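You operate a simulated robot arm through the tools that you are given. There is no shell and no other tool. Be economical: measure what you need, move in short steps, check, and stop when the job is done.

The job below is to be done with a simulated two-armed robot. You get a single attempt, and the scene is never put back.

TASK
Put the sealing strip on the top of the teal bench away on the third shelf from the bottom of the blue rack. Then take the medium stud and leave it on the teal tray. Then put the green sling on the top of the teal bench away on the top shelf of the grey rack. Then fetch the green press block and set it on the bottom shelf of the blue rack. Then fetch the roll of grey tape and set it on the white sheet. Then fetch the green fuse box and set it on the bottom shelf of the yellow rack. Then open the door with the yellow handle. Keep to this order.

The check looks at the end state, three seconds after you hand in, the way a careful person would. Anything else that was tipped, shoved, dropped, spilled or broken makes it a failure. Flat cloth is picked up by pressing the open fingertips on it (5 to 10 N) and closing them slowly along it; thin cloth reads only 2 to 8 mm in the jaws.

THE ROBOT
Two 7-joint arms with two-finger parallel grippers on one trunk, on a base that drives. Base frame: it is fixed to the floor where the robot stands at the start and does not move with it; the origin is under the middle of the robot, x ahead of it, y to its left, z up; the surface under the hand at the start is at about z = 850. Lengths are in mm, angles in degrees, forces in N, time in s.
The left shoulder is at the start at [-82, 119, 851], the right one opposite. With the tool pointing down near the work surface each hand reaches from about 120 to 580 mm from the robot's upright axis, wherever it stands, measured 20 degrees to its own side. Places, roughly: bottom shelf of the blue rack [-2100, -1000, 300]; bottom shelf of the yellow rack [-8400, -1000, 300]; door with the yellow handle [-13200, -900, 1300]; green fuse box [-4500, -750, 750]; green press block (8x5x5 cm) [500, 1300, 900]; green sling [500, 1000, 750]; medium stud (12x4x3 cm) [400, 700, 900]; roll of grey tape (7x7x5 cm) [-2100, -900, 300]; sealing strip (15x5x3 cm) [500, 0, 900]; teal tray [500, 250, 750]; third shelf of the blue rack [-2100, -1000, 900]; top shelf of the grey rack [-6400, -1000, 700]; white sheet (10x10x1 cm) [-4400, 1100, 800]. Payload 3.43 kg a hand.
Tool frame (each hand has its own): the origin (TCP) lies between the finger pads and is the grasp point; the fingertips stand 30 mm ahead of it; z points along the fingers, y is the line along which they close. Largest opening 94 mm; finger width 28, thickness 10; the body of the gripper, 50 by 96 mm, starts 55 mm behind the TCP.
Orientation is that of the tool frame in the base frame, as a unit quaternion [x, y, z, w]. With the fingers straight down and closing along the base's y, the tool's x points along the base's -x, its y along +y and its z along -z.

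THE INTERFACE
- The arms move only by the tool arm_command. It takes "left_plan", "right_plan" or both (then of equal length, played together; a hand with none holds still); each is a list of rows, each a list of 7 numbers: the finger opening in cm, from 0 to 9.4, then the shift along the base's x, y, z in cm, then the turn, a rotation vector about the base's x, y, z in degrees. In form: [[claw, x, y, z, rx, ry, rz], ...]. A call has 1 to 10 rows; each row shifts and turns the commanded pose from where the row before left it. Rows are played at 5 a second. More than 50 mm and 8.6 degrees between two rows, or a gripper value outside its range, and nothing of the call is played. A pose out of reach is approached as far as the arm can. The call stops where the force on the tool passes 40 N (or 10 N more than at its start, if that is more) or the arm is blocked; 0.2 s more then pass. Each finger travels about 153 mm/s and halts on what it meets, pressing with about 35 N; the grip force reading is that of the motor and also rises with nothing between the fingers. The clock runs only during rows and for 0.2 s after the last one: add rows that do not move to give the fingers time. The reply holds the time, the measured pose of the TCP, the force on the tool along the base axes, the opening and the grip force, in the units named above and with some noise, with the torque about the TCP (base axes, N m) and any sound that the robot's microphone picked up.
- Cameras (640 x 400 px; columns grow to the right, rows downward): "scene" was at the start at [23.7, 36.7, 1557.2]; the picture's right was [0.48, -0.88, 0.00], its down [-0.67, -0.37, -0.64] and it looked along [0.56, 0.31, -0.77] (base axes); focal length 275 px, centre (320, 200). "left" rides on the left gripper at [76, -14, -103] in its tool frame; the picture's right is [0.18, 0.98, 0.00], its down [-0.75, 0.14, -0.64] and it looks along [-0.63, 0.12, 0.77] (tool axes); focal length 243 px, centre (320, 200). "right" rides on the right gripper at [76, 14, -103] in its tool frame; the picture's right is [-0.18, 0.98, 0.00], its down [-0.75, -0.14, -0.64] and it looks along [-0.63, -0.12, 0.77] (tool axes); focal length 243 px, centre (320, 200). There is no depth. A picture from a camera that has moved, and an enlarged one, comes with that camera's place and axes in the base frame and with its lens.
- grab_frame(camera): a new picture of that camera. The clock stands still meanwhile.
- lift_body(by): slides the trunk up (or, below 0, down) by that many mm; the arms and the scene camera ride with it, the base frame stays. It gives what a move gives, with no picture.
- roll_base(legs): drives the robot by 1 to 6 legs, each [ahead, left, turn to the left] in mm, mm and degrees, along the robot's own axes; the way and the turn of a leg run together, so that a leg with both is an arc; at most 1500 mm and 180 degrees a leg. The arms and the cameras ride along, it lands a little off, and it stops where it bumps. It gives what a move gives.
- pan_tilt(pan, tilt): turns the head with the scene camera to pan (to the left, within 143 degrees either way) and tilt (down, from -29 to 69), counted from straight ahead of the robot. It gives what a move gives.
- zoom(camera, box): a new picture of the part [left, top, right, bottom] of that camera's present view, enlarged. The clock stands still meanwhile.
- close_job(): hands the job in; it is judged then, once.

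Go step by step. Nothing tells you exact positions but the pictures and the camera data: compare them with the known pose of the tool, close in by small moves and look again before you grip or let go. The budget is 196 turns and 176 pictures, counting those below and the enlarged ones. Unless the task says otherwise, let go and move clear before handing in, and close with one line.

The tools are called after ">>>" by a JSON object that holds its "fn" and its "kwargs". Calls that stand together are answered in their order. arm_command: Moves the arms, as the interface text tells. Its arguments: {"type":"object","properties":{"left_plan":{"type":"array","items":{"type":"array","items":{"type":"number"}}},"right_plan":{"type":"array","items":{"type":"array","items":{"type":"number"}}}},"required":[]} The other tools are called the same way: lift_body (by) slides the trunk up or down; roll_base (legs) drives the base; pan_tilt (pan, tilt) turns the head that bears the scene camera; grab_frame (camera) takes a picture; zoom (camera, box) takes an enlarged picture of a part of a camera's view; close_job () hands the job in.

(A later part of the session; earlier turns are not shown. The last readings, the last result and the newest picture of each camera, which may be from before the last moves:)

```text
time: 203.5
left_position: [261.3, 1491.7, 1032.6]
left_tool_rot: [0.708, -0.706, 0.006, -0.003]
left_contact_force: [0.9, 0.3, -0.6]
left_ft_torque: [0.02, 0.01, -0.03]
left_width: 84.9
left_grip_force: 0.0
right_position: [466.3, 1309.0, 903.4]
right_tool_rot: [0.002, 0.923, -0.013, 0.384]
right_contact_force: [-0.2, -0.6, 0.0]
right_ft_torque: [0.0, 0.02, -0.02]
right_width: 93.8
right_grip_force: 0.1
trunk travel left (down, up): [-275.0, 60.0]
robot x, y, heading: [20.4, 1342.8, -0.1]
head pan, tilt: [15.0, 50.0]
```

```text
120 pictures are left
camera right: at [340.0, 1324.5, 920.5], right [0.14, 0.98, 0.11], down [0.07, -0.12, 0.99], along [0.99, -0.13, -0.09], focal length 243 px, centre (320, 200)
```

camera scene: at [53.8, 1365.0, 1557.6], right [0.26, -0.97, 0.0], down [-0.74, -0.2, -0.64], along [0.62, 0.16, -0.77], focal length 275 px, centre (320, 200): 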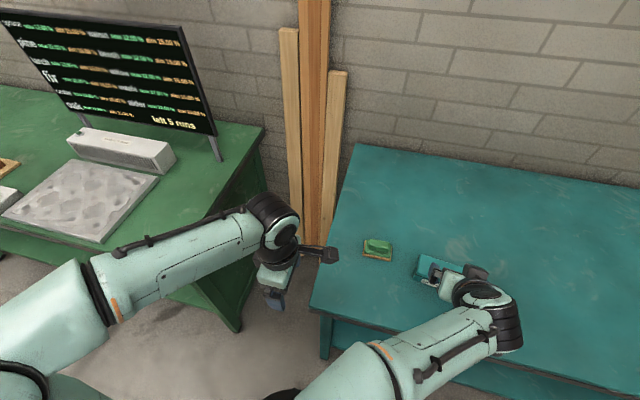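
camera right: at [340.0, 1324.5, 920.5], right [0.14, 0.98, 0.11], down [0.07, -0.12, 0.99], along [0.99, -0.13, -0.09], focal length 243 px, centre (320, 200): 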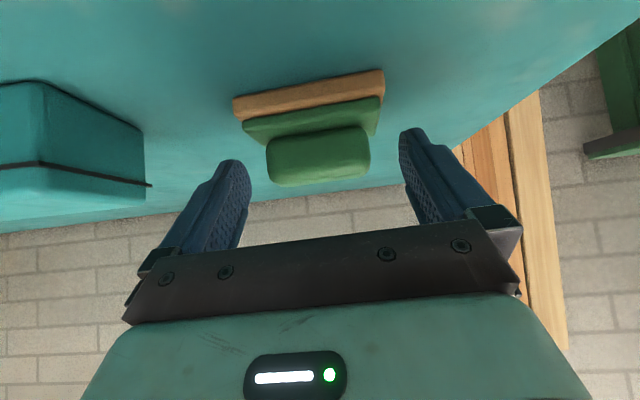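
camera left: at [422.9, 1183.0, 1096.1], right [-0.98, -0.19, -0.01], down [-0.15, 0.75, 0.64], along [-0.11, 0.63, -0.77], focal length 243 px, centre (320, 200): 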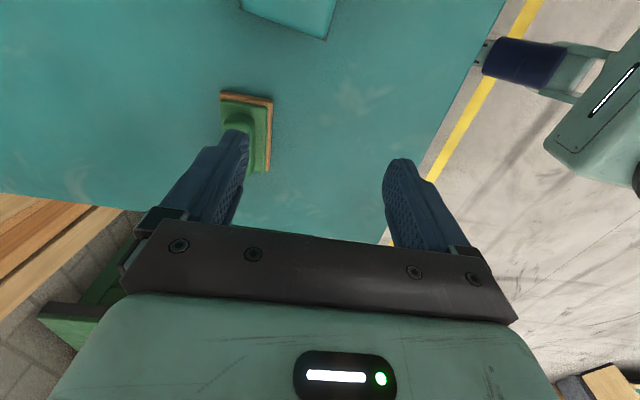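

>>> {"fn": "arm_command", "kwargs": {"right_plan": [[8.5, 0.3, 0, -0.4, 0, 0, 0], [7, 0, 0, 0, 0, 0, 0], [6, 0, 0, 0, 0, 0, 0], [5, 0, 0, 0, 0, 0, 0], [3, 0, 0, 0, 0, 0, 0], [3, 0, 0, 0, 0, 0, 0]]}}

>>> {"fn": "grab_frame", "kwargs": {"camera": "right"}}

```text
time: 204.9
left_position: [260.9, 1491.5, 1033.7]
left_tool_rot: [0.708, -0.706, 0.005, -0.004]
left_contact_force: [-0.2, -0.2, 0.7]
left_ft_torque: [0.02, 0.0, 0.0]
left_width: 85.2
left_grip_force: 0.0
right_position: [469.8, 1308.3, 900.2]
right_tool_rot: [0.003, 0.923, -0.014, 0.384]
right_contact_force: [0.8, -0.3, 1.5]
right_ft_torque: [0.04, -0.03, -0.02]
right_width: 67.1
right_grip_force: 34.4
trunk travel left (down, up): [-275.0, 60.0]
robot x, y, heading: [22.4, 1343.6, -0.2]
head pan, tilt: [15.0, 50.0]
```

```text
119 pictures are left
camera right: at [342.8, 1324.7, 917.4], right [0.14, 0.98, 0.11], down [0.07, -0.12, 0.99], along [0.99, -0.13, -0.09], focal length 243 px, centre (320, 200)
```

right: 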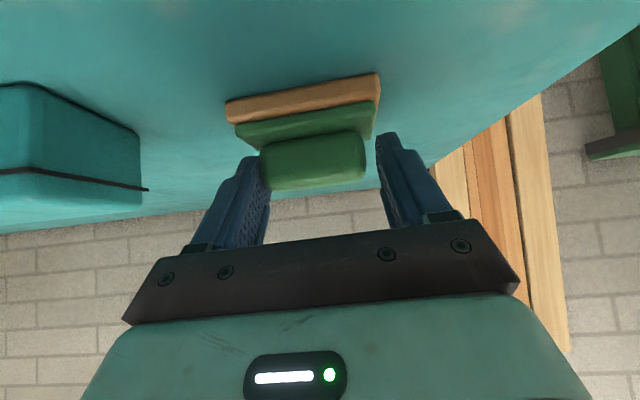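

>>> {"fn": "zoom", "kwargs": {"camera": "right", "box": [200, 60, 420, 260]}}

```text
2.00 times, centred on (310, 160) of right
camera zoom: at [342.8, 1324.7, 917.4], right [0.14, 0.98, 0.11], down [0.07, -0.12, 0.99], along [0.99, -0.13, -0.09], focal length 485 px, centre (340, 280)
```

zoom: 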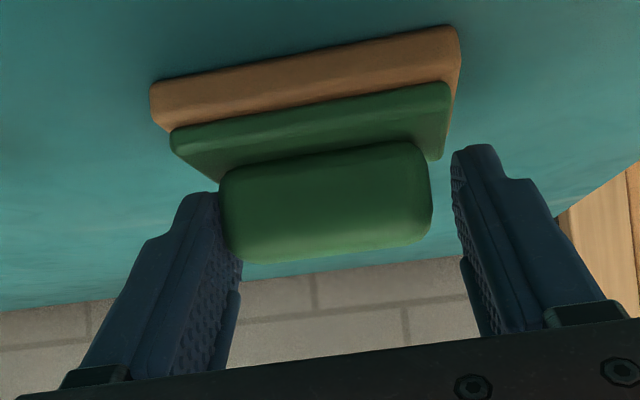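

The right fingertip seems to be on the base edge rather than the handle. Open, raise 6 mm, shift 3 mm and re-close.

>>> {"fn": "arm_command", "kwargs": {"right_plan": [[8, 0, 0, 0, 0, 0, 0], [8.5, 0, 0, 0, 0, 0, 0], [8.5, 0.3, -0.3, 0.6, 0, 0, 0], [7, 0, 0, 0, 0, 0, 0], [6, 0, 0, 0, 0, 0, 0], [5, 0, 0, 0, 0, 0, 0], [3, 0, 0, 0, 0, 0, 0], [3, 0, 0, 0, 0, 0, 0], [3, 0, 0, 0, 0, 0, 0]]}}

>>> {"fn": "zoom", "kwargs": {"camera": "right", "box": [200, 60, 420, 260]}}

```text
time: 206.9
left_position: [261.9, 1492.2, 1032.4]
left_tool_rot: [0.708, -0.706, 0.006, -0.004]
left_contact_force: [0.0, -0.7, 0.1]
left_ft_torque: [-0.01, 0.06, 0.0]
left_width: 84.9
left_grip_force: 0.1
right_position: [472.7, 1305.7, 907.1]
right_tool_rot: [0.001, 0.923, -0.013, 0.384]
right_contact_force: [-0.9, -0.7, 1.0]
right_ft_torque: [0.17, 0.06, 0.04]
right_width: 59.5
right_grip_force: 34.8
trunk travel left (down, up): [-275.0, 60.0]
robot x, y, heading: [29.0, 1343.5, -0.2]
head pan, tilt: [15.0, 50.0]
```

```text
2.00 times, centred on (310, 160) of right
camera zoom: at [345.5, 1321.9, 923.3], right [0.14, 0.98, 0.11], down [0.07, -0.12, 0.99], along [0.99, -0.13, -0.09], focal length 485 px, centre (340, 280)
```

zoom: 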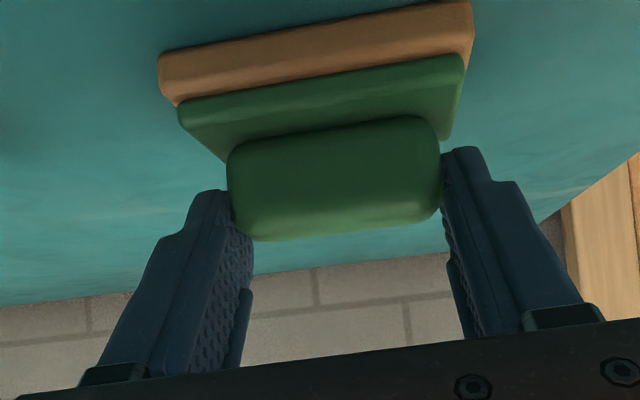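

Now both pads are on the handle (59.5 mm). Lift a little and check.

>>> {"fn": "arm_command", "kwargs": {"right_plan": [[2, 0, 0, 1.5, 0, 0, 0], [2, 0, 0, 3, 0, 0, 0], [2, 0, 0, 3, 0, 0, 0], [2, 0, 0, 3, 0, 0, 0], [2, 0, 0, 3, 0, 0, 0]]}}

>>> {"fn": "grab_frame", "kwargs": {"camera": "right"}}

```text
time: 208.1
left_position: [260.3, 1490.9, 1033.1]
left_tool_rot: [0.708, -0.707, 0.006, -0.003]
left_contact_force: [0.8, 0.5, -0.4]
left_ft_torque: [0.02, 0.0, 0.03]
left_width: 85.1
left_grip_force: 0.1
right_position: [471.6, 1303.7, 1042.3]
right_tool_rot: [0.002, 0.923, -0.014, 0.385]
right_contact_force: [-0.4, 0.1, -0.7]
right_ft_torque: [0.0, -0.03, 0.01]
right_width: 59.2
right_grip_force: 35.4
trunk travel left (down, up): [-275.0, 60.0]
robot x, y, heading: [26.1, 1346.5, -0.1]
head pan, tilt: [15.0, 50.0]
```

```text
116 pictures are left
camera right: at [344.1, 1320.7, 1059.0], right [0.14, 0.98, 0.11], down [0.07, -0.12, 0.99], along [0.99, -0.13, -0.09], focal length 243 px, centre (320, 200)
```

right: 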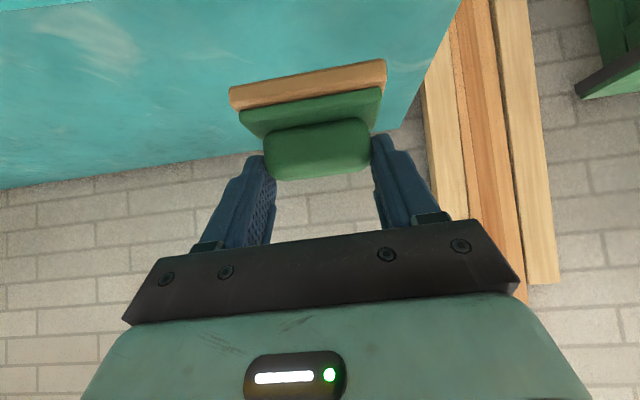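

Block held well. Drive to the blue rack for the bottom shelf.

>>> {"fn": "roll_base", "kwargs": {"legs": [[-600, 0, 0], [0, -1250, 0], [-1000, 0, 0], [-620, 0, 0], [0, 0, -90]]}}

>>> {"fn": "pan_tilt", "kwargs": {"pan": 0, "tilt": 45}}

>>> {"fn": "grab_frame", "kwargs": {"camera": "scene"}}

```text
time: 233.8
left_position: [-2051.5, -95.4, 1031.9]
left_tool_rot: [-0.007, 1.0, -0.006, -0.002]
left_contact_force: [-0.6, -0.5, -0.6]
left_ft_torque: [0.01, 0.03, 0.03]
left_width: 85.2
left_grip_force: 0.1
right_position: [-2235.3, -307.9, 1042.6]
right_tool_rot: [0.649, 0.656, -0.279, 0.264]
right_contact_force: [0.1, 0.6, -0.8]
right_ft_torque: [-0.03, -0.03, 0.01]
right_width: 59.2
right_grip_force: 34.9
trunk travel left (down, up): [-275.0, 60.0]
robot x, y, heading: [-2202.3, 138.3, -89.2]
head pan, tilt: [15.0, 50.0]
```

```text
time: 234.6
left_position: [-2053.0, -95.2, 1032.1]
left_tool_rot: [-0.008, 1.0, -0.006, -0.001]
left_contact_force: [0.2, 0.4, -1.1]
left_ft_torque: [0.0, -0.02, 0.01]
left_width: 85.0
left_grip_force: 0.0
right_position: [-2234.5, -307.4, 1042.1]
right_tool_rot: [0.649, 0.656, -0.279, 0.264]
right_contact_force: [0.4, 0.0, -1.2]
right_ft_torque: [0.02, 0.01, 0.0]
right_width: 59.4
right_grip_force: 35.0
trunk travel left (down, up): [-275.0, 60.0]
robot x, y, heading: [-2196.2, 137.9, -89.1]
head pan, tilt: [0.0, 45.0]
```

```text
115 pictures are left
camera scene: at [-2200.4, 102.9, 1564.5], right [-1.0, -0.01, 0.0], down [-0.01, 0.71, -0.71], along [0.01, -0.71, -0.71], focal length 275 px, centre (320, 200)
```

scene: 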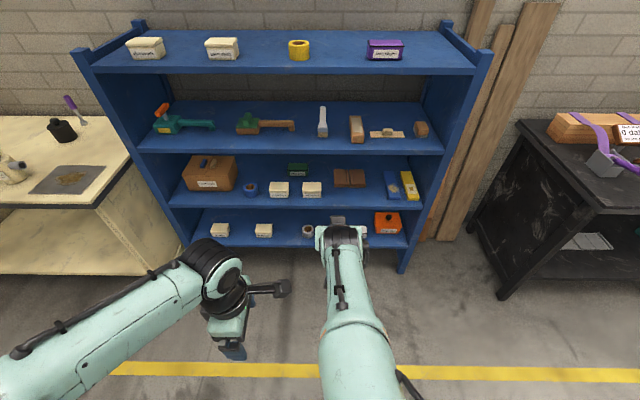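

Bottom shelf top ≈ z 300; I'll use the gap right of the tape roll, about x=-2255. First lower the trunk and the hand while still clear of the rack.

>>> {"fn": "lift_body", "kwargs": {"by": -270}}

>>> {"fn": "arm_command", "kwargs": {"right_plan": [[2, 0, 0, -4.2, 0, 0, 0], [2, 0, 0, -4.2, 0, 0, 0], [2, 0, 0, -4.2, 0, 0, 0], [2, 0, 0, -4.2, 0, 0, 0], [2, 0, 0, -4.2, 0, 0, 0], [2, 0, 0, -4.2, 0, 0, 0], [2, 0, 0, -4.2, 0, 0, 0], [2, 0, 0, -4.2, 0, 0, 0], [2, 0, 0, 0, 0, 0, 0]]}}

>>> {"fn": "grab_frame", "kwargs": {"camera": "scene"}}

>>> {"fn": "grab_frame", "kwargs": {"camera": "right"}}

```text
time: 237.4
left_position: [-2052.5, -95.4, 763.2]
left_tool_rot: [-0.009, 1.0, -0.007, -0.001]
left_contact_force: [-0.1, 1.3, 0.2]
left_ft_torque: [-0.02, -0.02, 0.03]
left_width: 85.0
left_grip_force: 0.0
right_position: [-2235.3, -307.6, 771.2]
right_tool_rot: [0.65, 0.656, -0.279, 0.264]
right_contact_force: [0.5, -0.9, -1.4]
right_ft_torque: [0.04, 0.0, 0.02]
right_width: 59.3
right_grip_force: 34.8
trunk travel left (down, up): [-5.0, 330.0]
robot x, y, heading: [-2199.9, 141.3, -89.3]
head pan, tilt: [0.0, 45.0]
```

```text
time: 239.4
left_position: [-2050.6, -94.9, 763.7]
left_tool_rot: [-0.008, 1.0, -0.007, -0.002]
left_contact_force: [0.0, 0.3, -0.5]
left_ft_torque: [0.02, 0.0, -0.02]
left_width: 85.2
left_grip_force: 0.2
right_position: [-2237.2, -308.6, 434.6]
right_tool_rot: [0.649, 0.657, -0.279, 0.265]
right_contact_force: [0.6, -1.0, -2.0]
right_ft_torque: [0.0, 0.03, 0.01]
right_width: 59.3
right_grip_force: 35.1
trunk travel left (down, up): [-5.0, 330.0]
robot x, y, heading: [-2201.3, 139.6, -89.3]
head pan, tilt: [0.0, 45.0]
```

```text
114 pictures are left
camera scene: at [-2200.0, 53.9, 1290.6], right [-1.0, -0.01, 0.0], down [-0.01, 0.71, -0.71], along [0.01, -0.71, -0.71], focal length 275 px, centre (320, 200)
```

scene: 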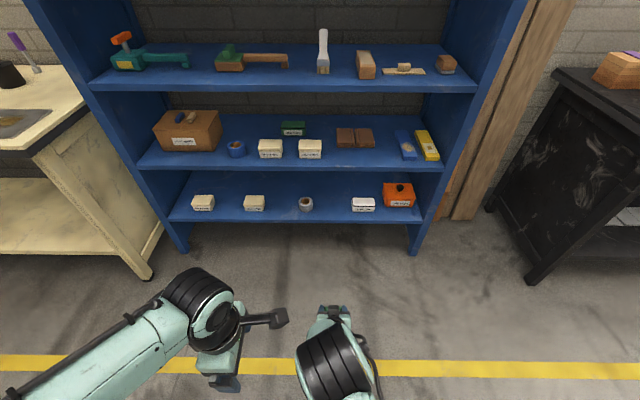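

```text
113 pictures are left
camera right: at [-2222.5, -182.3, 451.2], right [0.99, -0.13, 0.11], down [-0.12, -0.08, 0.99], along [-0.12, -0.99, -0.09], focal length 243 px, centre (320, 200)
```

right: 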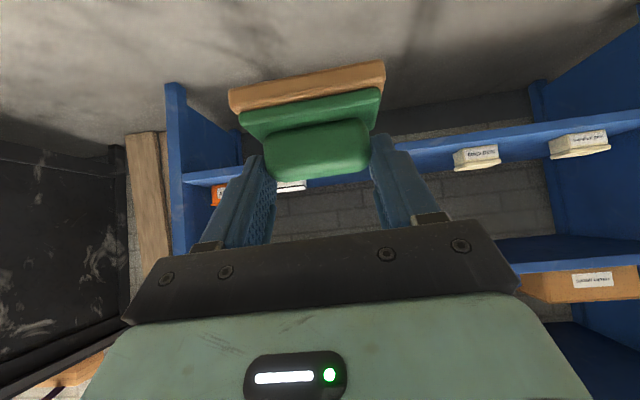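

Clear view: gap between tape (x≈-2117) and silver box (left edge x≈-2335). Drive in with the block above the shelf.

>>> {"fn": "roll_base", "kwargs": {"legs": [[520, -12, -0.5]]}}

>>> {"fn": "grab_frame", "kwargs": {"camera": "scene"}}

>>> {"fn": "grab_frame", "kwargs": {"camera": "right"}}

```text
time: 242.4
left_position: [-2063.4, -613.3, 761.9]
left_tool_rot: [-0.001, 1.0, -0.006, -0.002]
left_contact_force: [0.7, -0.9, 0.3]
left_ft_torque: [0.0, -0.02, -0.01]
left_width: 84.9
left_grip_force: 0.0
right_position: [-2251.0, -824.6, 434.7]
right_tool_rot: [0.653, 0.652, -0.281, 0.263]
right_contact_force: [-0.2, 0.5, -0.7]
right_ft_torque: [0.03, -0.02, -0.04]
right_width: 59.7
right_grip_force: 35.2
trunk travel left (down, up): [-5.0, 330.0]
robot x, y, heading: [-2210.6, -377.9, -90.0]
head pan, tilt: [0.0, 45.0]
```

```text
112 pictures are left
camera scene: at [-2210.0, -462.5, 1290.6], right [-1.0, 0.0, 0.0], down [0.0, 0.71, -0.71], along [0.0, -0.71, -0.71], focal length 275 px, centre (320, 200)
```

scene: 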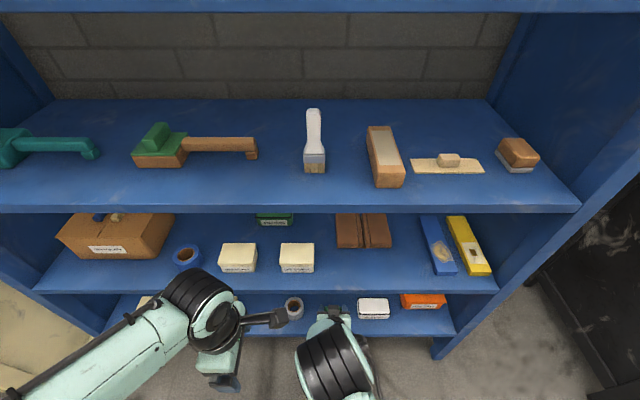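

```text
111 pictures are left
camera right: at [-2235.5, -698.4, 451.7], right [0.98, -0.14, 0.11], down [-0.12, -0.07, 0.99], along [-0.13, -0.99, -0.09], focal length 243 px, centre (320, 200)
```

right: 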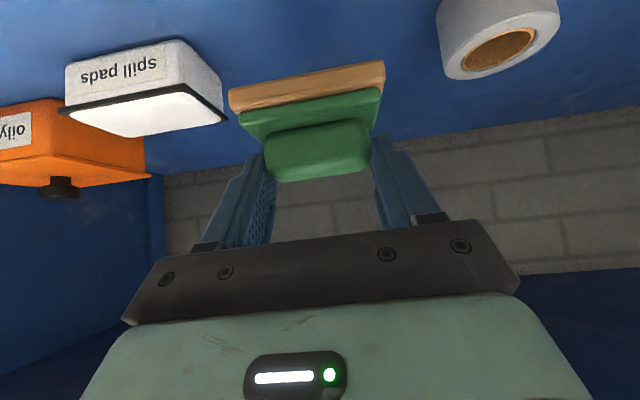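

Gap runs x -2171…-2323 and the shelf top ≈ z 337. Move 3.5 cm in and lower.

>>> {"fn": "arm_command", "kwargs": {"right_plan": [[2, 0.4, -2, 0, 0, 0, 0], [2, 0, -1.5, -0.5, 0, 0, 0], [2, 0, 0, -1, 0, 0, 0], [2, 0, 0, -0.8, 0, 0, 0], [2, 0, 0, -0.4, 0, 0, 0], [2, 0, 0, -0.4, 0, 0, 0], [2, 0, 0, 0, 0, 0, 0]]}}

>>> {"fn": "grab_frame", "kwargs": {"camera": "right"}}

```text
time: 244.0
left_position: [-2063.3, -613.7, 763.4]
left_tool_rot: [-0.002, 1.0, -0.006, -0.002]
left_contact_force: [0.5, 0.3, -0.5]
left_ft_torque: [-0.01, 0.02, 0.01]
left_width: 85.0
left_grip_force: 0.0
right_position: [-2246.8, -859.6, 402.6]
right_tool_rot: [0.654, 0.652, -0.281, 0.263]
right_contact_force: [0.5, 0.2, -1.0]
right_ft_torque: [0.02, 0.01, 0.04]
right_width: 59.5
right_grip_force: 35.1
trunk travel left (down, up): [-5.0, 330.0]
robot x, y, heading: [-2212.4, -373.7, -90.0]
head pan, tilt: [0.0, 45.0]
```

```text
110 pictures are left
camera right: at [-2231.2, -733.2, 419.8], right [0.98, -0.14, 0.11], down [-0.12, -0.07, 0.99], along [-0.13, -0.99, -0.09], focal length 243 px, centre (320, 200)
```

right: 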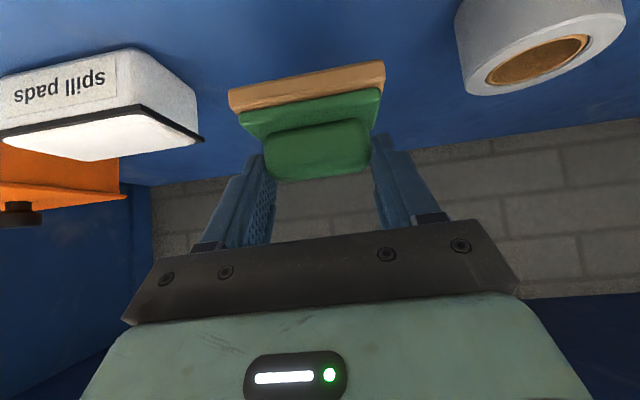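

Good clearance on both sides. Continue down in small steps.

>>> {"fn": "arm_command", "kwargs": {"right_plan": [[2, 0, 0, -0.3, 0, 0, 0], [2, 0, 0, -0.3, 0, 0, 0], [2, 0, 0, -0.2, 0, 0, 0], [2, 0, 0, -0.2, 0, 0, 0], [2, 0, 0, -0.2, 0, 0, 0], [2, 0, 0, 0, 0, 0, 0]]}}

```text
time: 245.4
left_position: [-2063.3, -613.5, 762.9]
left_tool_rot: [-0.002, 1.0, -0.006, -0.002]
left_contact_force: [0.1, 0.9, -0.8]
left_ft_torque: [-0.02, -0.02, 0.02]
left_width: 84.9
left_grip_force: 0.1
right_position: [-2245.7, -858.1, 392.0]
right_tool_rot: [0.653, 0.652, -0.281, 0.263]
right_contact_force: [-0.2, 0.1, -0.7]
right_ft_torque: [0.03, 0.0, 0.02]
right_width: 59.6
right_grip_force: 35.1
trunk travel left (down, up): [-5.0, 330.0]
robot x, y, heading: [-2211.1, -376.9, -90.0]
head pan, tilt: [0.0, 45.0]
```

>>> {"fn": "arm_command", "kwargs": {"right_plan": [[2, 0, 0, -0.2, 0, 0, 0], [2, 0, 0, -0.2, 0, 0, 0], [2, 0, 0, -0.2, 0, 0, 0], [2, 0, 0, -0.2, 0, 0, 0], [2, 0, 0, -0.2, 0, 0, 0], [2, 0, 0, -0.2, 0, 0, 0], [2, 0, 0, 0, 0, 0, 0]]}}

>>> {"fn": "grab_frame", "kwargs": {"camera": "right"}}

```text
time: 247.0
left_position: [-2063.2, -613.3, 762.3]
left_tool_rot: [-0.002, 1.0, -0.007, -0.002]
left_contact_force: [-0.5, -0.8, -0.3]
left_ft_torque: [0.02, 0.03, 0.04]
left_width: 85.1
left_grip_force: 0.1
right_position: [-2246.8, -858.7, 380.4]
right_tool_rot: [0.653, 0.652, -0.28, 0.263]
right_contact_force: [0.5, 0.0, -0.6]
right_ft_torque: [0.0, 0.0, -0.03]
right_width: 59.3
right_grip_force: 35.5
trunk travel left (down, up): [-5.0, 330.0]
robot x, y, heading: [-2207.5, -376.9, -89.7]
head pan, tilt: [0.0, 45.0]
```

```text
109 pictures are left
camera right: at [-2231.5, -733.2, 397.3], right [0.98, -0.14, 0.11], down [-0.12, -0.07, 0.99], along [-0.13, -0.99, -0.09], focal length 243 px, centre (320, 200)
```

right: 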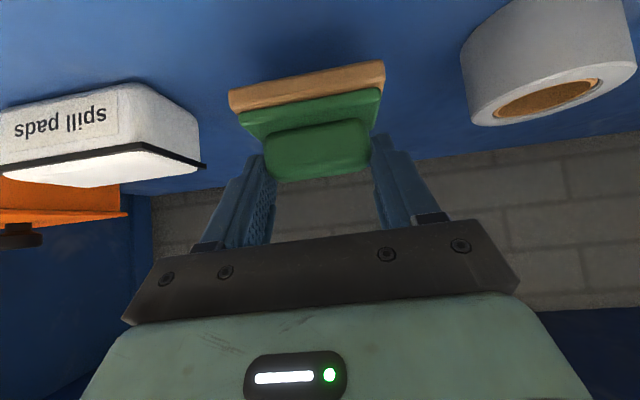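

>>> {"fn": "arm_command", "kwargs": {"right_plan": [[2, 0, 0, -0.3, 0, 0, 0], [2, 0, 0, -0.3, 0, 0, 0], [2, 0, 0, -0.3, 0, 0, 0], [2, 0, 0, -0.3, 0, 0, 0], [2, 0, 0, -0.3, 0, 0, 0], [2, 0, 0, -0.3, 0, 0, 0], [2, 0, 0, -0.3, 0, 0, 0], [2, 0, 0, 0, 0, 0, 0]]}}

>>> {"fn": "zoom", "kwargs": {"camera": "right", "box": [160, 40, 480, 240]}}

```text
time: 248.8
left_position: [-2063.2, -613.1, 762.6]
left_tool_rot: [-0.001, 1.0, -0.006, -0.002]
left_contact_force: [-0.2, -0.5, -0.3]
left_ft_torque: [-0.01, 0.0, -0.01]
left_width: 85.0
left_grip_force: 0.1
right_position: [-2247.0, -859.5, 358.2]
right_tool_rot: [0.653, 0.652, -0.281, 0.263]
right_contact_force: [0.6, -0.4, -1.8]
right_ft_torque: [-0.02, -0.02, -0.01]
right_width: 59.3
right_grip_force: 34.9
trunk travel left (down, up): [-5.0, 330.0]
robot x, y, heading: [-2208.8, -377.6, -90.0]
head pan, tilt: [0.0, 45.0]
```

```text
2.00 times, centred on (320, 140) of right
camera zoom: at [-2231.3, -733.2, 375.4], right [0.98, -0.14, 0.11], down [-0.12, -0.07, 0.99], along [-0.13, -0.99, -0.09], focal length 485 px, centre (320, 320)
```

zoom: 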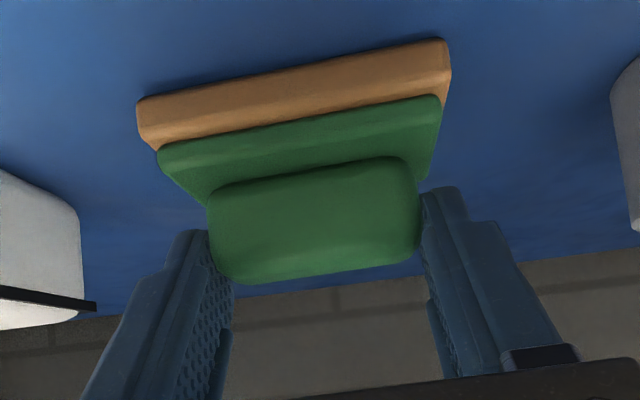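

>>> {"fn": "arm_command", "kwargs": {"right_plan": [[2, 0, 0, -0.2, 0, 0, 0], [2, 0, 0, -0.2, 0, 0, 0], [2, 0, 0, -0.2, 0, 0, 0], [2, 0, 0, -0.2, 0, 0, 0], [2, 0, 0, -0.2, 0, 0, 0], [2, 0, 0, -0.2, 0, 0, 0], [2, 0, 0, -0.2, 0, 0, 0], [2, 0, 0, 0, 0, 0, 0]]}}

>>> {"fn": "zoom", "kwargs": {"camera": "right", "box": [160, 40, 480, 240]}}

```text
time: 250.2
left_position: [-2063.2, -613.7, 764.0]
left_tool_rot: [-0.001, 1.0, -0.006, -0.001]
left_contact_force: [0.7, -0.2, -0.1]
left_ft_torque: [0.02, 0.0, -0.03]
left_width: 85.3
left_grip_force: 0.0
right_position: [-2246.0, -863.4, 351.8]
right_tool_rot: [0.653, 0.649, -0.285, 0.267]
right_contact_force: [-0.8, 1.4, 6.7]
right_ft_torque: [0.06, -0.32, 0.03]
right_width: 59.8
right_grip_force: 35.4
trunk travel left (down, up): [-5.0, 330.0]
robot x, y, heading: [-2212.3, -377.7, -89.9]
head pan, tilt: [0.0, 45.0]
stopped in row 7 (right hand): the force on the tool passed its limit at 42 N (the readings are from after the stop); the commanded pose is now the measured one
```

```text
2.00 times, centred on (320, 140) of right
camera zoom: at [-2231.2, -737.2, 366.7], right [0.98, -0.14, 0.11], down [-0.12, -0.06, 0.99], along [-0.13, -0.99, -0.08], focal length 485 px, centre (320, 320)
```

zoom: 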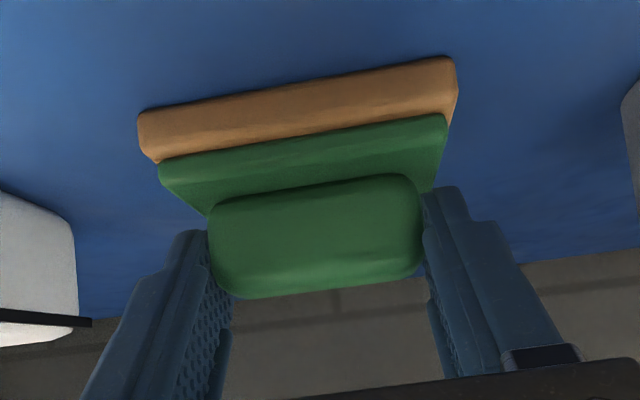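

On the shelf. Release and back out.

>>> {"fn": "arm_command", "kwargs": {"right_plan": [[6.5, 0, 0, 0, 0, 0, 0], [7.4, 0, 0, 0, 0, 0, 0], [7.4, 0, 0, 0.3, 0, 0, 0], [7.4, 0, 1.5, 1.5, 0, 0, 0], [7.4, 0, 3, 2.5, 0, 0, 0], [7.4, 0, 4, 1, 0, 0, 0], [7.4, 0, 4, 0, 0, 0, 0], [7.4, 0, 4, 0, 0, 0, 0]]}}

>>> {"fn": "grab_frame", "kwargs": {"camera": "right"}}

```text
time: 252.0
left_position: [-2063.8, -613.6, 764.1]
left_tool_rot: [-0.002, 1.0, -0.006, -0.001]
left_contact_force: [-0.1, 0.2, 0.5]
left_ft_torque: [0.0, 0.02, -0.03]
left_width: 85.3
left_grip_force: 0.1
right_position: [-2248.7, -696.1, 404.2]
right_tool_rot: [0.653, 0.65, -0.283, 0.267]
right_contact_force: [-0.1, 0.1, 1.1]
right_ft_torque: [0.01, 0.0, 0.02]
right_width: 74.1
right_grip_force: 0.1
trunk travel left (down, up): [-5.0, 330.0]
robot x, y, heading: [-2206.4, -377.6, -89.9]
head pan, tilt: [0.0, 45.0]
```

```text
106 pictures are left
camera right: at [-2232.6, -570.4, 419.9], right [0.98, -0.14, 0.11], down [-0.12, -0.06, 0.99], along [-0.13, -0.99, -0.08], focal length 243 px, centre (320, 200)
```

right: 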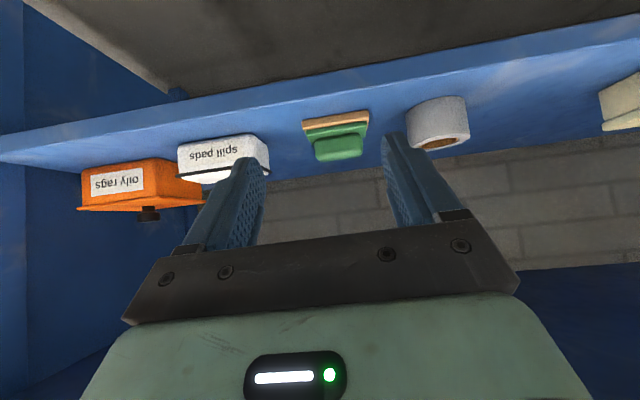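

Press block is placed. Next the tape roll, centre about [-2117, -895]; shift the base left to line the right hand up.

>>> {"fn": "roll_base", "kwargs": {"legs": [[0, 131, 0]]}}

>>> {"fn": "arm_command", "kwargs": {"right_plan": [[9, 0, -4, -0.5, 0, 0, 0], [9, 0, -4, -0.5, 0, 0, 0], [9, 0, 0, 0, 0, 0, 0]]}}

>>> {"fn": "grab_frame", "kwargs": {"camera": "right"}}

```text
time: 253.8
left_position: [-1934.3, -614.2, 762.7]
left_tool_rot: [-0.002, 1.0, -0.006, -0.002]
left_contact_force: [-0.3, 0.3, -0.1]
left_ft_torque: [0.01, 0.02, 0.02]
left_width: 84.8
left_grip_force: 0.2
right_position: [-2119.4, -695.6, 403.7]
right_tool_rot: [0.652, 0.651, -0.283, 0.266]
right_contact_force: [0.1, 0.1, -0.5]
right_ft_torque: [0.04, 0.0, 0.0]
right_width: 73.7
right_grip_force: 0.0
trunk travel left (down, up): [-5.0, 330.0]
robot x, y, heading: [-2080.3, -372.9, -89.9]
head pan, tilt: [0.0, 45.0]
```

```text
time: 254.6
left_position: [-1934.8, -612.6, 763.1]
left_tool_rot: [-0.002, 1.0, -0.006, -0.002]
left_contact_force: [-1.1, -0.1, 0.1]
left_ft_torque: [0.0, 0.02, -0.02]
left_width: 85.0
left_grip_force: 0.1
right_position: [-2118.0, -777.9, 393.4]
right_tool_rot: [0.652, 0.651, -0.283, 0.266]
right_contact_force: [1.0, 0.2, 1.0]
right_ft_torque: [0.0, 0.0, 0.03]
right_width: 90.0
right_grip_force: 0.0
trunk travel left (down, up): [-5.0, 330.0]
robot x, y, heading: [-2083.6, -376.1, -90.0]
head pan, tilt: [0.0, 45.0]
```

```text
105 pictures are left
camera right: at [-2102.3, -650.6, 409.6], right [0.98, -0.14, 0.11], down [-0.12, -0.07, 0.99], along [-0.13, -0.99, -0.08], focal length 243 px, centre (320, 200)
```

right: 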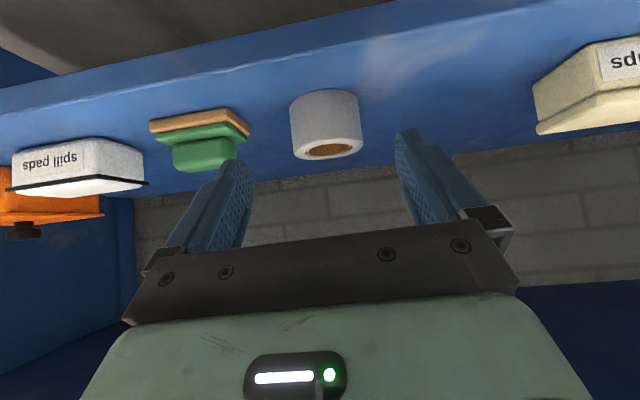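

>>> {"fn": "arm_command", "kwargs": {"right_plan": [[9, 0, -4.5, -1.5, 0, 0, 0], [9, 0, -4.5, -1.5, 0, 0, 0], [9, 0, -0.6, -1.4, 0, 0, 0], [9, 0, 0, -1, 0, 0, 0], [9, 0, 0, 0, 0, 0, 0]]}}

>>> {"fn": "grab_frame", "kwargs": {"camera": "right"}}

```text
time: 255.8
left_position: [-1934.1, -613.7, 763.5]
left_tool_rot: [-0.002, 1.0, -0.006, -0.002]
left_contact_force: [0.4, -0.4, 0.0]
left_ft_torque: [0.01, 0.02, -0.01]
left_width: 84.8
left_grip_force: 0.1
right_position: [-2118.5, -871.4, 339.2]
right_tool_rot: [0.653, 0.65, -0.284, 0.266]
right_contact_force: [-0.6, -0.3, 0.8]
right_ft_torque: [0.0, -0.04, -0.01]
right_width: 89.8
right_grip_force: 0.1
trunk travel left (down, up): [-5.0, 330.0]
robot x, y, heading: [-2081.1, -377.1, -90.0]
head pan, tilt: [0.0, 45.0]
```

```text
104 pictures are left
camera right: at [-2102.2, -746.1, 356.4], right [0.98, -0.14, 0.11], down [-0.12, -0.06, 0.99], along [-0.13, -0.99, -0.08], focal length 243 px, centre (320, 200)
```

right: 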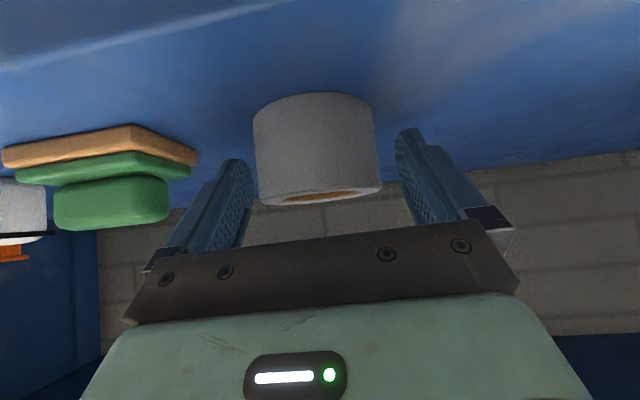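

>>> {"fn": "arm_command", "kwargs": {"right_plan": [[9, -0.3, -0.9, -0.2, 0, 0, 0], [8, 0, 0, 0, 0, 0, 0], [7.2, 0, 0, 0, 0, 0, 0], [6.5, 0, 0, 0, 0, 0, 0], [5, 0, 0, 0, 0, 0, 0], [4, 0, 0, 0, 0, 0, 0], [4, 0, 0, 0, 0, 0, 0]]}}

>>> {"fn": "grab_frame", "kwargs": {"camera": "right"}}

```text
time: 257.4
left_position: [-1934.6, -613.1, 762.4]
left_tool_rot: [-0.002, 1.0, -0.006, -0.002]
left_contact_force: [0.1, 0.3, -0.2]
left_ft_torque: [0.0, 0.0, 0.01]
left_width: 85.0
left_grip_force: 0.1
right_position: [-2121.0, -881.6, 338.0]
right_tool_rot: [0.653, 0.65, -0.284, 0.266]
right_contact_force: [0.2, -0.2, 0.8]
right_ft_torque: [0.0, -0.03, -0.03]
right_width: 67.9
right_grip_force: 35.3
trunk travel left (down, up): [-5.0, 330.0]
robot x, y, heading: [-2083.3, -377.1, -89.9]
head pan, tilt: [0.0, 45.0]
```

```text
103 pictures are left
camera right: at [-2105.9, -755.4, 354.3], right [0.98, -0.14, 0.11], down [-0.12, -0.06, 0.99], along [-0.13, -0.99, -0.08], focal length 243 px, centre (320, 200)
```

right: 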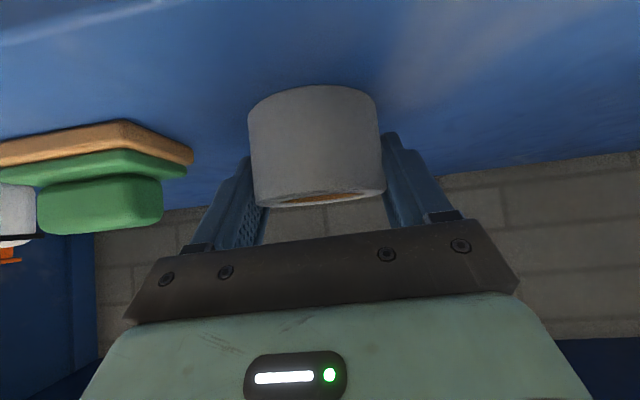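

Tape gripped. Lift, withdraw, and drive to the white sheet's table.

>>> {"fn": "arm_command", "kwargs": {"right_plan": [[4, 0, 0, 2, 0, 0, 0], [4, 0, 0, 3, 0, 0, 0], [4, 0, 2, 2, 0, 0, 0], [4, 0, 4, 0, 0, 0, 0], [4, 0, 4, 0, 0, 0, 0], [4, 0, 4, 0, 0, 0, 0], [4, 0, 4, 0, 0, 0, 0]]}}

>>> {"fn": "roll_base", "kwargs": {"legs": [[-550, 0, 0]]}}

>>> {"fn": "lift_body", "kwargs": {"by": 270}}

>>> {"fn": "arm_command", "kwargs": {"right_plan": [[4, 0, 0, 4, 0, 0, 0], [4, 0, 0, 4, 0, 0, 0], [4, 0, 0, 4, 0, 0, 0], [4, 0, -1, 4, 0, 0, 0], [4, 0, -1, 4, 0, 0, 0], [4, 0, -1, 4, 0, 0, 0], [4, 0, -1, 4, 0, 0, 0], [4, 0, -1, 4, 0, 0, 0], [4, 0, 0, 4, 0, 0, 0]]}}

>>> {"fn": "roll_base", "kwargs": {"legs": [[0, -1500, 0], [0, -790, 0], [0, 0, 180]]}}

>>> {"fn": "pan_tilt", "kwargs": {"pan": 0, "tilt": 35}}

>>> {"fn": "grab_frame", "kwargs": {"camera": "scene"}}

```text
time: 259.0
left_position: [-1933.9, -613.4, 762.8]
left_tool_rot: [-0.001, 1.0, -0.006, -0.002]
left_contact_force: [0.2, -0.5, 0.6]
left_ft_torque: [0.0, -0.03, -0.01]
left_width: 85.0
left_grip_force: 0.1
right_position: [-2124.8, -702.1, 407.0]
right_tool_rot: [0.653, 0.65, -0.284, 0.267]
right_contact_force: [0.0, -0.5, -0.5]
right_ft_torque: [0.01, 0.01, 0.0]
right_width: 67.9
right_grip_force: 35.0
trunk travel left (down, up): [-5.0, 330.0]
robot x, y, heading: [-2083.3, -372.9, -89.8]
head pan, tilt: [0.0, 45.0]
```

```text
time: 262.2
left_position: [-1933.1, -54.8, 763.4]
left_tool_rot: [-0.001, 1.0, -0.005, -0.002]
left_contact_force: [0.4, 0.6, -0.8]
left_ft_torque: [-0.03, -0.02, 0.0]
left_width: 85.0
left_grip_force: 0.1
right_position: [-2123.9, -143.3, 407.3]
right_tool_rot: [0.654, 0.65, -0.283, 0.265]
right_contact_force: [0.4, -0.5, -0.6]
right_ft_torque: [-0.02, -0.01, 0.02]
right_width: 67.4
right_grip_force: 34.4
trunk travel left (down, up): [-5.0, 330.0]
robot x, y, heading: [-2081.6, 184.7, -89.8]
head pan, tilt: [0.0, 45.0]
```

```text
time: 265.0
left_position: [-1934.0, -54.0, 1033.0]
left_tool_rot: [-0.002, 1.0, -0.006, -0.002]
left_contact_force: [0.5, -0.1, -0.1]
left_ft_torque: [0.0, 0.03, 0.01]
left_width: 85.0
left_grip_force: 0.0
right_position: [-2123.2, -143.2, 677.4]
right_tool_rot: [0.654, 0.649, -0.284, 0.265]
right_contact_force: [0.0, -0.2, -0.5]
right_ft_torque: [0.01, -0.01, 0.03]
right_width: 67.7
right_grip_force: 34.7
trunk travel left (down, up): [-275.0, 60.0]
robot x, y, heading: [-2085.4, 183.2, -90.2]
head pan, tilt: [0.0, 45.0]
```

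```text
time: 267.0
left_position: [-1933.8, -54.4, 1033.3]
left_tool_rot: [-0.001, 1.0, -0.007, -0.001]
left_contact_force: [0.2, 0.1, 0.5]
left_ft_torque: [-0.01, 0.0, -0.03]
left_width: 85.1
left_grip_force: 0.0
right_position: [-2123.8, -193.6, 1036.3]
right_tool_rot: [0.653, 0.65, -0.283, 0.266]
right_contact_force: [0.4, 0.6, -0.9]
right_ft_torque: [0.02, -0.02, 0.0]
right_width: 67.5
right_grip_force: 35.1
trunk travel left (down, up): [-275.0, 60.0]
robot x, y, heading: [-2078.1, 185.2, -90.0]
head pan, tilt: [0.0, 45.0]
```

```text
time: 294.5
left_position: [-4514.3, 414.3, 1033.2]
left_tool_rot: [0.999, 0.031, 0.001, -0.007]
left_contact_force: [-0.5, 0.1, -0.2]
left_ft_torque: [-0.01, 0.02, 0.03]
left_width: 84.9
left_grip_force: 0.0
right_position: [-4335.1, 563.6, 1036.5]
right_tool_rot: [0.67, -0.633, -0.274, -0.275]
right_contact_force: [0.1, -0.1, -1.9]
right_ft_torque: [0.02, 0.03, -0.01]
right_width: 67.1
right_grip_force: 34.9
trunk travel left (down, up): [-275.0, 60.0]
robot x, y, heading: [-4351.4, 187.3, 93.1]
head pan, tilt: [0.0, 45.0]
```

```text
time: 295.3
left_position: [-4514.6, 414.0, 1033.0]
left_tool_rot: [0.999, 0.032, 0.002, -0.006]
left_contact_force: [0.5, -0.4, 0.1]
left_ft_torque: [0.01, -0.03, -0.01]
left_width: 85.1
left_grip_force: 0.1
right_position: [-4335.0, 563.1, 1036.5]
right_tool_rot: [0.669, -0.633, -0.274, -0.276]
right_contact_force: [-0.8, 0.4, -0.8]
right_ft_torque: [-0.04, 0.0, -0.01]
right_width: 67.3
right_grip_force: 35.4
trunk travel left (down, up): [-275.0, 60.0]
robot x, y, heading: [-4354.3, 186.4, 93.3]
head pan, tilt: [0.0, 35.0]
```

```text
102 pictures are left
camera scene: at [-4356.0, 229.6, 1579.3], right [1.0, 0.06, 0.0], down [0.03, -0.57, -0.82], along [-0.05, 0.82, -0.57], focal length 275 px, centre (320, 200)
```

scene: 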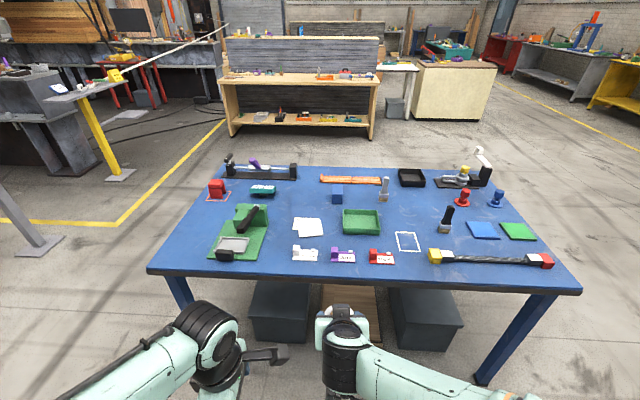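

>>> {"fn": "zoom", "kwargs": {"camera": "scene", "box": [200, 160, 440, 310]}}

```text
2.67 times, centred on (320, 235) of scene
camera zoom: at [-4356.0, 229.6, 1579.3], right [1.0, 0.06, 0.0], down [0.03, -0.57, -0.82], along [-0.05, 0.82, -0.57], focal length 734 px, centre (320, 107)
```

zoom: 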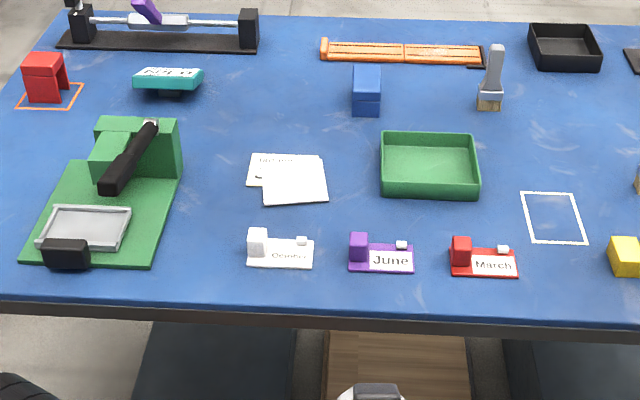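

The white sheet (a small pile) lies near [-4456, 1139] on the blue table, behind the small white clamp. Drive up to the table.

>>> {"fn": "roll_base", "kwargs": {"legs": [[0, 0, -3.2], [0, 143, 0], [440, 0, 0]]}}

>>> {"fn": "pan_tilt", "kwargs": {"pan": 0, "tilt": 50}}

>>> {"fn": "grab_frame", "kwargs": {"camera": "scene"}}

>>> {"fn": "grab_frame", "kwargs": {"camera": "right"}}

```text
time: 299.9
left_position: [-4638.8, 866.4, 1033.0]
left_tool_rot: [1.0, -0.004, 0.002, -0.006]
left_contact_force: [-0.7, 0.5, 0.0]
left_ft_torque: [-0.01, 0.03, 0.0]
left_width: 85.3
left_grip_force: 0.1
right_position: [-4450.1, 1002.8, 1035.8]
right_tool_rot: [-0.647, 0.656, 0.264, 0.285]
right_contact_force: [0.5, 0.6, -0.7]
right_ft_torque: [-0.01, -0.01, 0.0]
right_width: 67.1
right_grip_force: 34.5
trunk travel left (down, up): [-275.0, 60.0]
robot x, y, heading: [-4495.2, 627.3, 89.3]
head pan, tilt: [0.0, 35.0]
```

```text
time: 300.6
left_position: [-4639.9, 866.4, 1032.9]
left_tool_rot: [1.0, -0.004, 0.002, -0.006]
left_contact_force: [0.7, 0.0, -0.7]
left_ft_torque: [0.0, -0.03, -0.01]
left_width: 85.1
left_grip_force: 0.0
right_position: [-4450.7, 1001.2, 1037.0]
right_tool_rot: [-0.647, 0.656, 0.265, 0.285]
right_contact_force: [-0.7, 0.4, -0.9]
right_ft_torque: [-0.02, 0.0, 0.02]
right_width: 67.2
right_grip_force: 34.7
trunk travel left (down, up): [-275.0, 60.0]
robot x, y, heading: [-4491.9, 627.1, 89.4]
head pan, tilt: [0.0, 50.0]
```

```text
100 pictures are left
camera scene: at [-4494.5, 660.2, 1557.6], right [1.0, -0.01, 0.0], down [-0.01, -0.77, -0.64], along [0.01, 0.64, -0.77], focal length 275 px, centre (320, 200)
```

scene: 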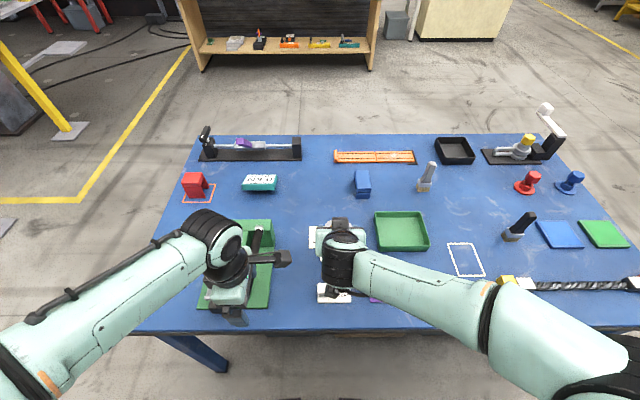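

```text
99 pictures are left
camera right: at [-4468.1, 876.3, 1051.7], right [-0.98, 0.15, 0.11], down [0.12, 0.06, 0.99], along [0.14, 0.99, -0.08], focal length 243 px, centre (320, 200)
```

right: 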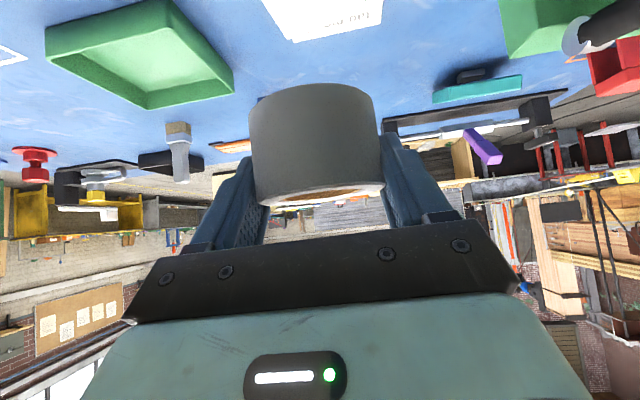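

>>> {"fn": "arm_command", "kwargs": {"right_plan": [[4, -0.2, 3.3, 0, 0, 0, 0], [4, -0.2, 3.3, -1, 0, 0, 0], [4, -0.2, 3.3, -3, 0, 0, 0], [4, -0.2, 3.3, -3, 0, 0, 0], [4, 0, 0, -4, 0, 0, 0], [4, 0, 0, 0, 0, 0, 0]]}}

>>> {"fn": "grab_frame", "kwargs": {"camera": "right"}}

>>> {"fn": "zoom", "kwargs": {"camera": "scene", "box": [240, 180, 440, 305]}}

```text
time: 302.1
left_position: [-4640.8, 867.1, 1032.8]
left_tool_rot: [1.0, -0.003, 0.001, -0.006]
left_contact_force: [0.0, -1.3, -0.5]
left_ft_torque: [-0.01, 0.0, 0.03]
left_width: 84.8
left_grip_force: 0.0
right_position: [-4457.4, 1134.6, 926.6]
right_tool_rot: [-0.647, 0.656, 0.265, 0.285]
right_contact_force: [1.1, 0.4, -1.0]
right_ft_torque: [-0.02, 0.01, 0.03]
right_width: 67.3
right_grip_force: 35.0
trunk travel left (down, up): [-275.0, 60.0]
robot x, y, heading: [-4493.8, 625.4, 89.6]
head pan, tilt: [0.0, 50.0]
```

```text
98 pictures are left
camera right: at [-4475.7, 1008.2, 942.1], right [-0.98, 0.15, 0.11], down [0.12, 0.06, 0.99], along [0.14, 0.99, -0.08], focal length 243 px, centre (320, 200)
```

right: 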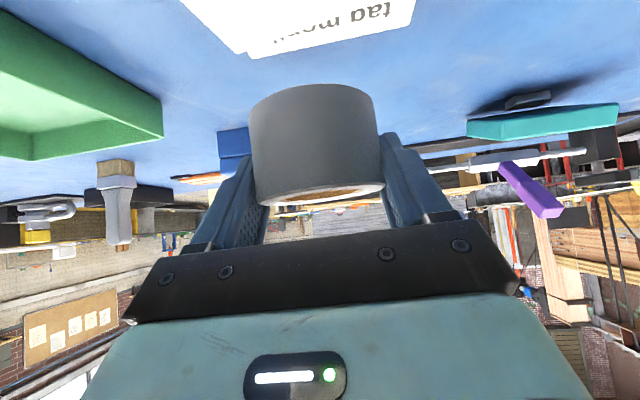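

```text
3.20 times, centred on (340, 242) of scene
camera zoom: at [-4494.5, 660.3, 1557.6], right [1.0, -0.01, 0.0], down [-0.01, -0.77, -0.64], along [0.01, 0.64, -0.77], focal length 881 px, centre (256, 64)
```

zoom: 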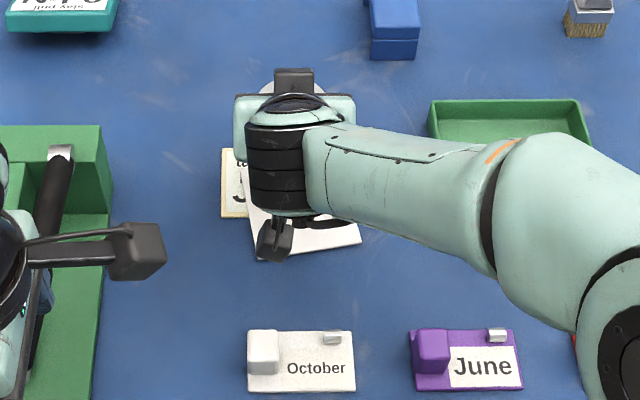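

Triangulating again puts the sheet at z≈836 and its centre near [-4455, 1093]; move back 4.6 cm.

>>> {"fn": "arm_command", "kwargs": {"right_plan": [[4, 0.1, -2.3, 0, 0, 0, 0], [4, 0.1, -2.3, 0, 0, 0, 0], [4, 0, 0, -1.5, 0, 0, 0], [4, 0, 0, 0, 0, 0, 0]]}}

>>> {"fn": "grab_frame", "kwargs": {"camera": "right"}}

>>> {"fn": "pan_tilt", "kwargs": {"pan": 5, "tilt": 58}}

>>> {"fn": "zoom", "kwargs": {"camera": "scene", "box": [240, 140, 440, 265]}}

```text
time: 303.1
left_position: [-4639.1, 866.6, 1033.4]
left_tool_rot: [1.0, -0.003, 0.001, -0.007]
left_contact_force: [-0.3, 0.3, 0.3]
left_ft_torque: [-0.03, 0.0, 0.03]
left_width: 85.3
left_grip_force: 0.1
right_position: [-4454.9, 1088.4, 912.3]
right_tool_rot: [-0.647, 0.656, 0.265, 0.284]
right_contact_force: [0.2, -0.5, -1.5]
right_ft_torque: [0.0, 0.0, -0.03]
right_width: 67.1
right_grip_force: 34.8
trunk travel left (down, up): [-275.0, 60.0]
robot x, y, heading: [-4494.4, 627.4, 89.2]
head pan, tilt: [0.0, 50.0]
```

```text
96 pictures are left
camera right: at [-4474.0, 962.4, 928.1], right [-0.98, 0.15, 0.11], down [0.12, 0.06, 0.99], along [0.14, 0.99, -0.08], focal length 243 px, centre (320, 200)
```

right: 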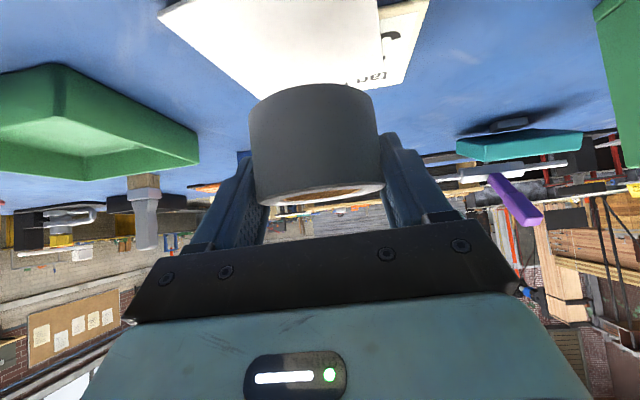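

```text
time: 303.7
left_position: [-4640.3, 865.8, 1033.0]
left_tool_rot: [1.0, -0.004, 0.002, -0.006]
left_contact_force: [0.8, 0.5, 0.0]
left_ft_torque: [0.02, 0.0, 0.02]
left_width: 84.7
left_grip_force: 0.1
right_position: [-4455.9, 1088.4, 912.9]
right_tool_rot: [-0.647, 0.656, 0.264, 0.285]
right_contact_force: [-0.4, -0.3, -1.2]
right_ft_torque: [0.01, -0.03, 0.02]
right_width: 67.2
right_grip_force: 34.9
trunk travel left (down, up): [-275.0, 60.0]
robot x, y, heading: [-4494.3, 628.1, 89.3]
head pan, tilt: [5.0, 58.0]
```

```text
3.20 times, centred on (340, 202) of scene
camera zoom: at [-4500.6, 652.1, 1547.4], right [1.0, 0.08, 0.0], down [0.07, -0.85, -0.53], along [-0.04, 0.53, -0.85], focal length 881 px, centre (256, 192)
```

zoom: 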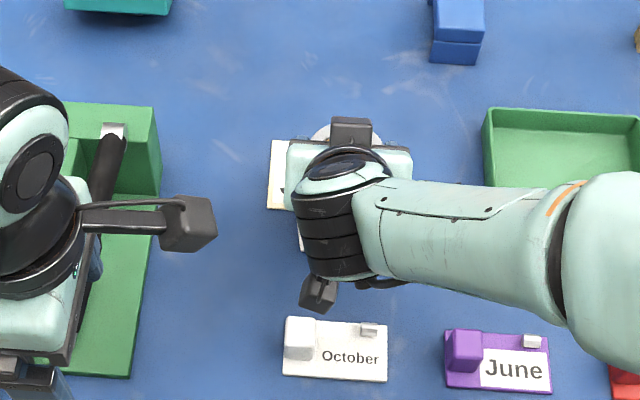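

Sheet centre is about [-4450, 1100]; nudge and lower gently.

>>> {"fn": "arm_command", "kwargs": {"right_plan": [[4, 0.4, 0.6, -1, 0, 0, 0], [4, 0, 0, -0.8, 0, 0, 0], [4, 0, 0, -0.3, 0, 0, 0], [4, 0, 0, -0.3, 0, 0, 0], [4, 0, 0, -0.3, 0, 0, 0], [4, 0, 0, -0.3, 0, 0, 0], [4, 0, 0, -0.3, 0, 0, 0], [4, 0, 0, 0, 0, 0, 0]]}}

>>> {"fn": "grab_frame", "kwargs": {"camera": "right"}}

```text
time: 305.5
left_position: [-4639.5, 866.6, 1032.4]
left_tool_rot: [1.0, -0.003, 0.002, -0.006]
left_contact_force: [1.2, -0.2, -0.8]
left_ft_torque: [-0.01, 0.02, -0.01]
left_width: 84.9
left_grip_force: 0.0
right_position: [-4451.9, 1095.0, 877.8]
right_tool_rot: [-0.647, 0.657, 0.264, 0.285]
right_contact_force: [0.6, -0.4, -1.2]
right_ft_torque: [0.02, -0.04, 0.0]
right_width: 67.2
right_grip_force: 35.2
trunk travel left (down, up): [-275.0, 60.0]
robot x, y, heading: [-4494.3, 625.1, 89.2]
head pan, tilt: [5.0, 58.0]
```

```text
94 pictures are left
camera right: at [-4470.4, 968.8, 894.0], right [-0.98, 0.15, 0.11], down [0.12, 0.06, 0.99], along [0.14, 0.99, -0.08], focal length 243 px, centre (320, 200)
```

right: 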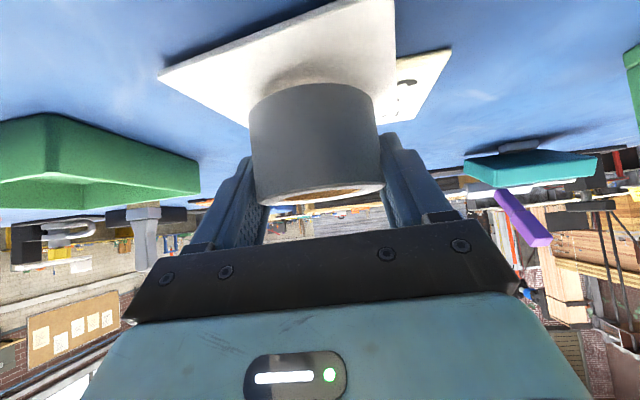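

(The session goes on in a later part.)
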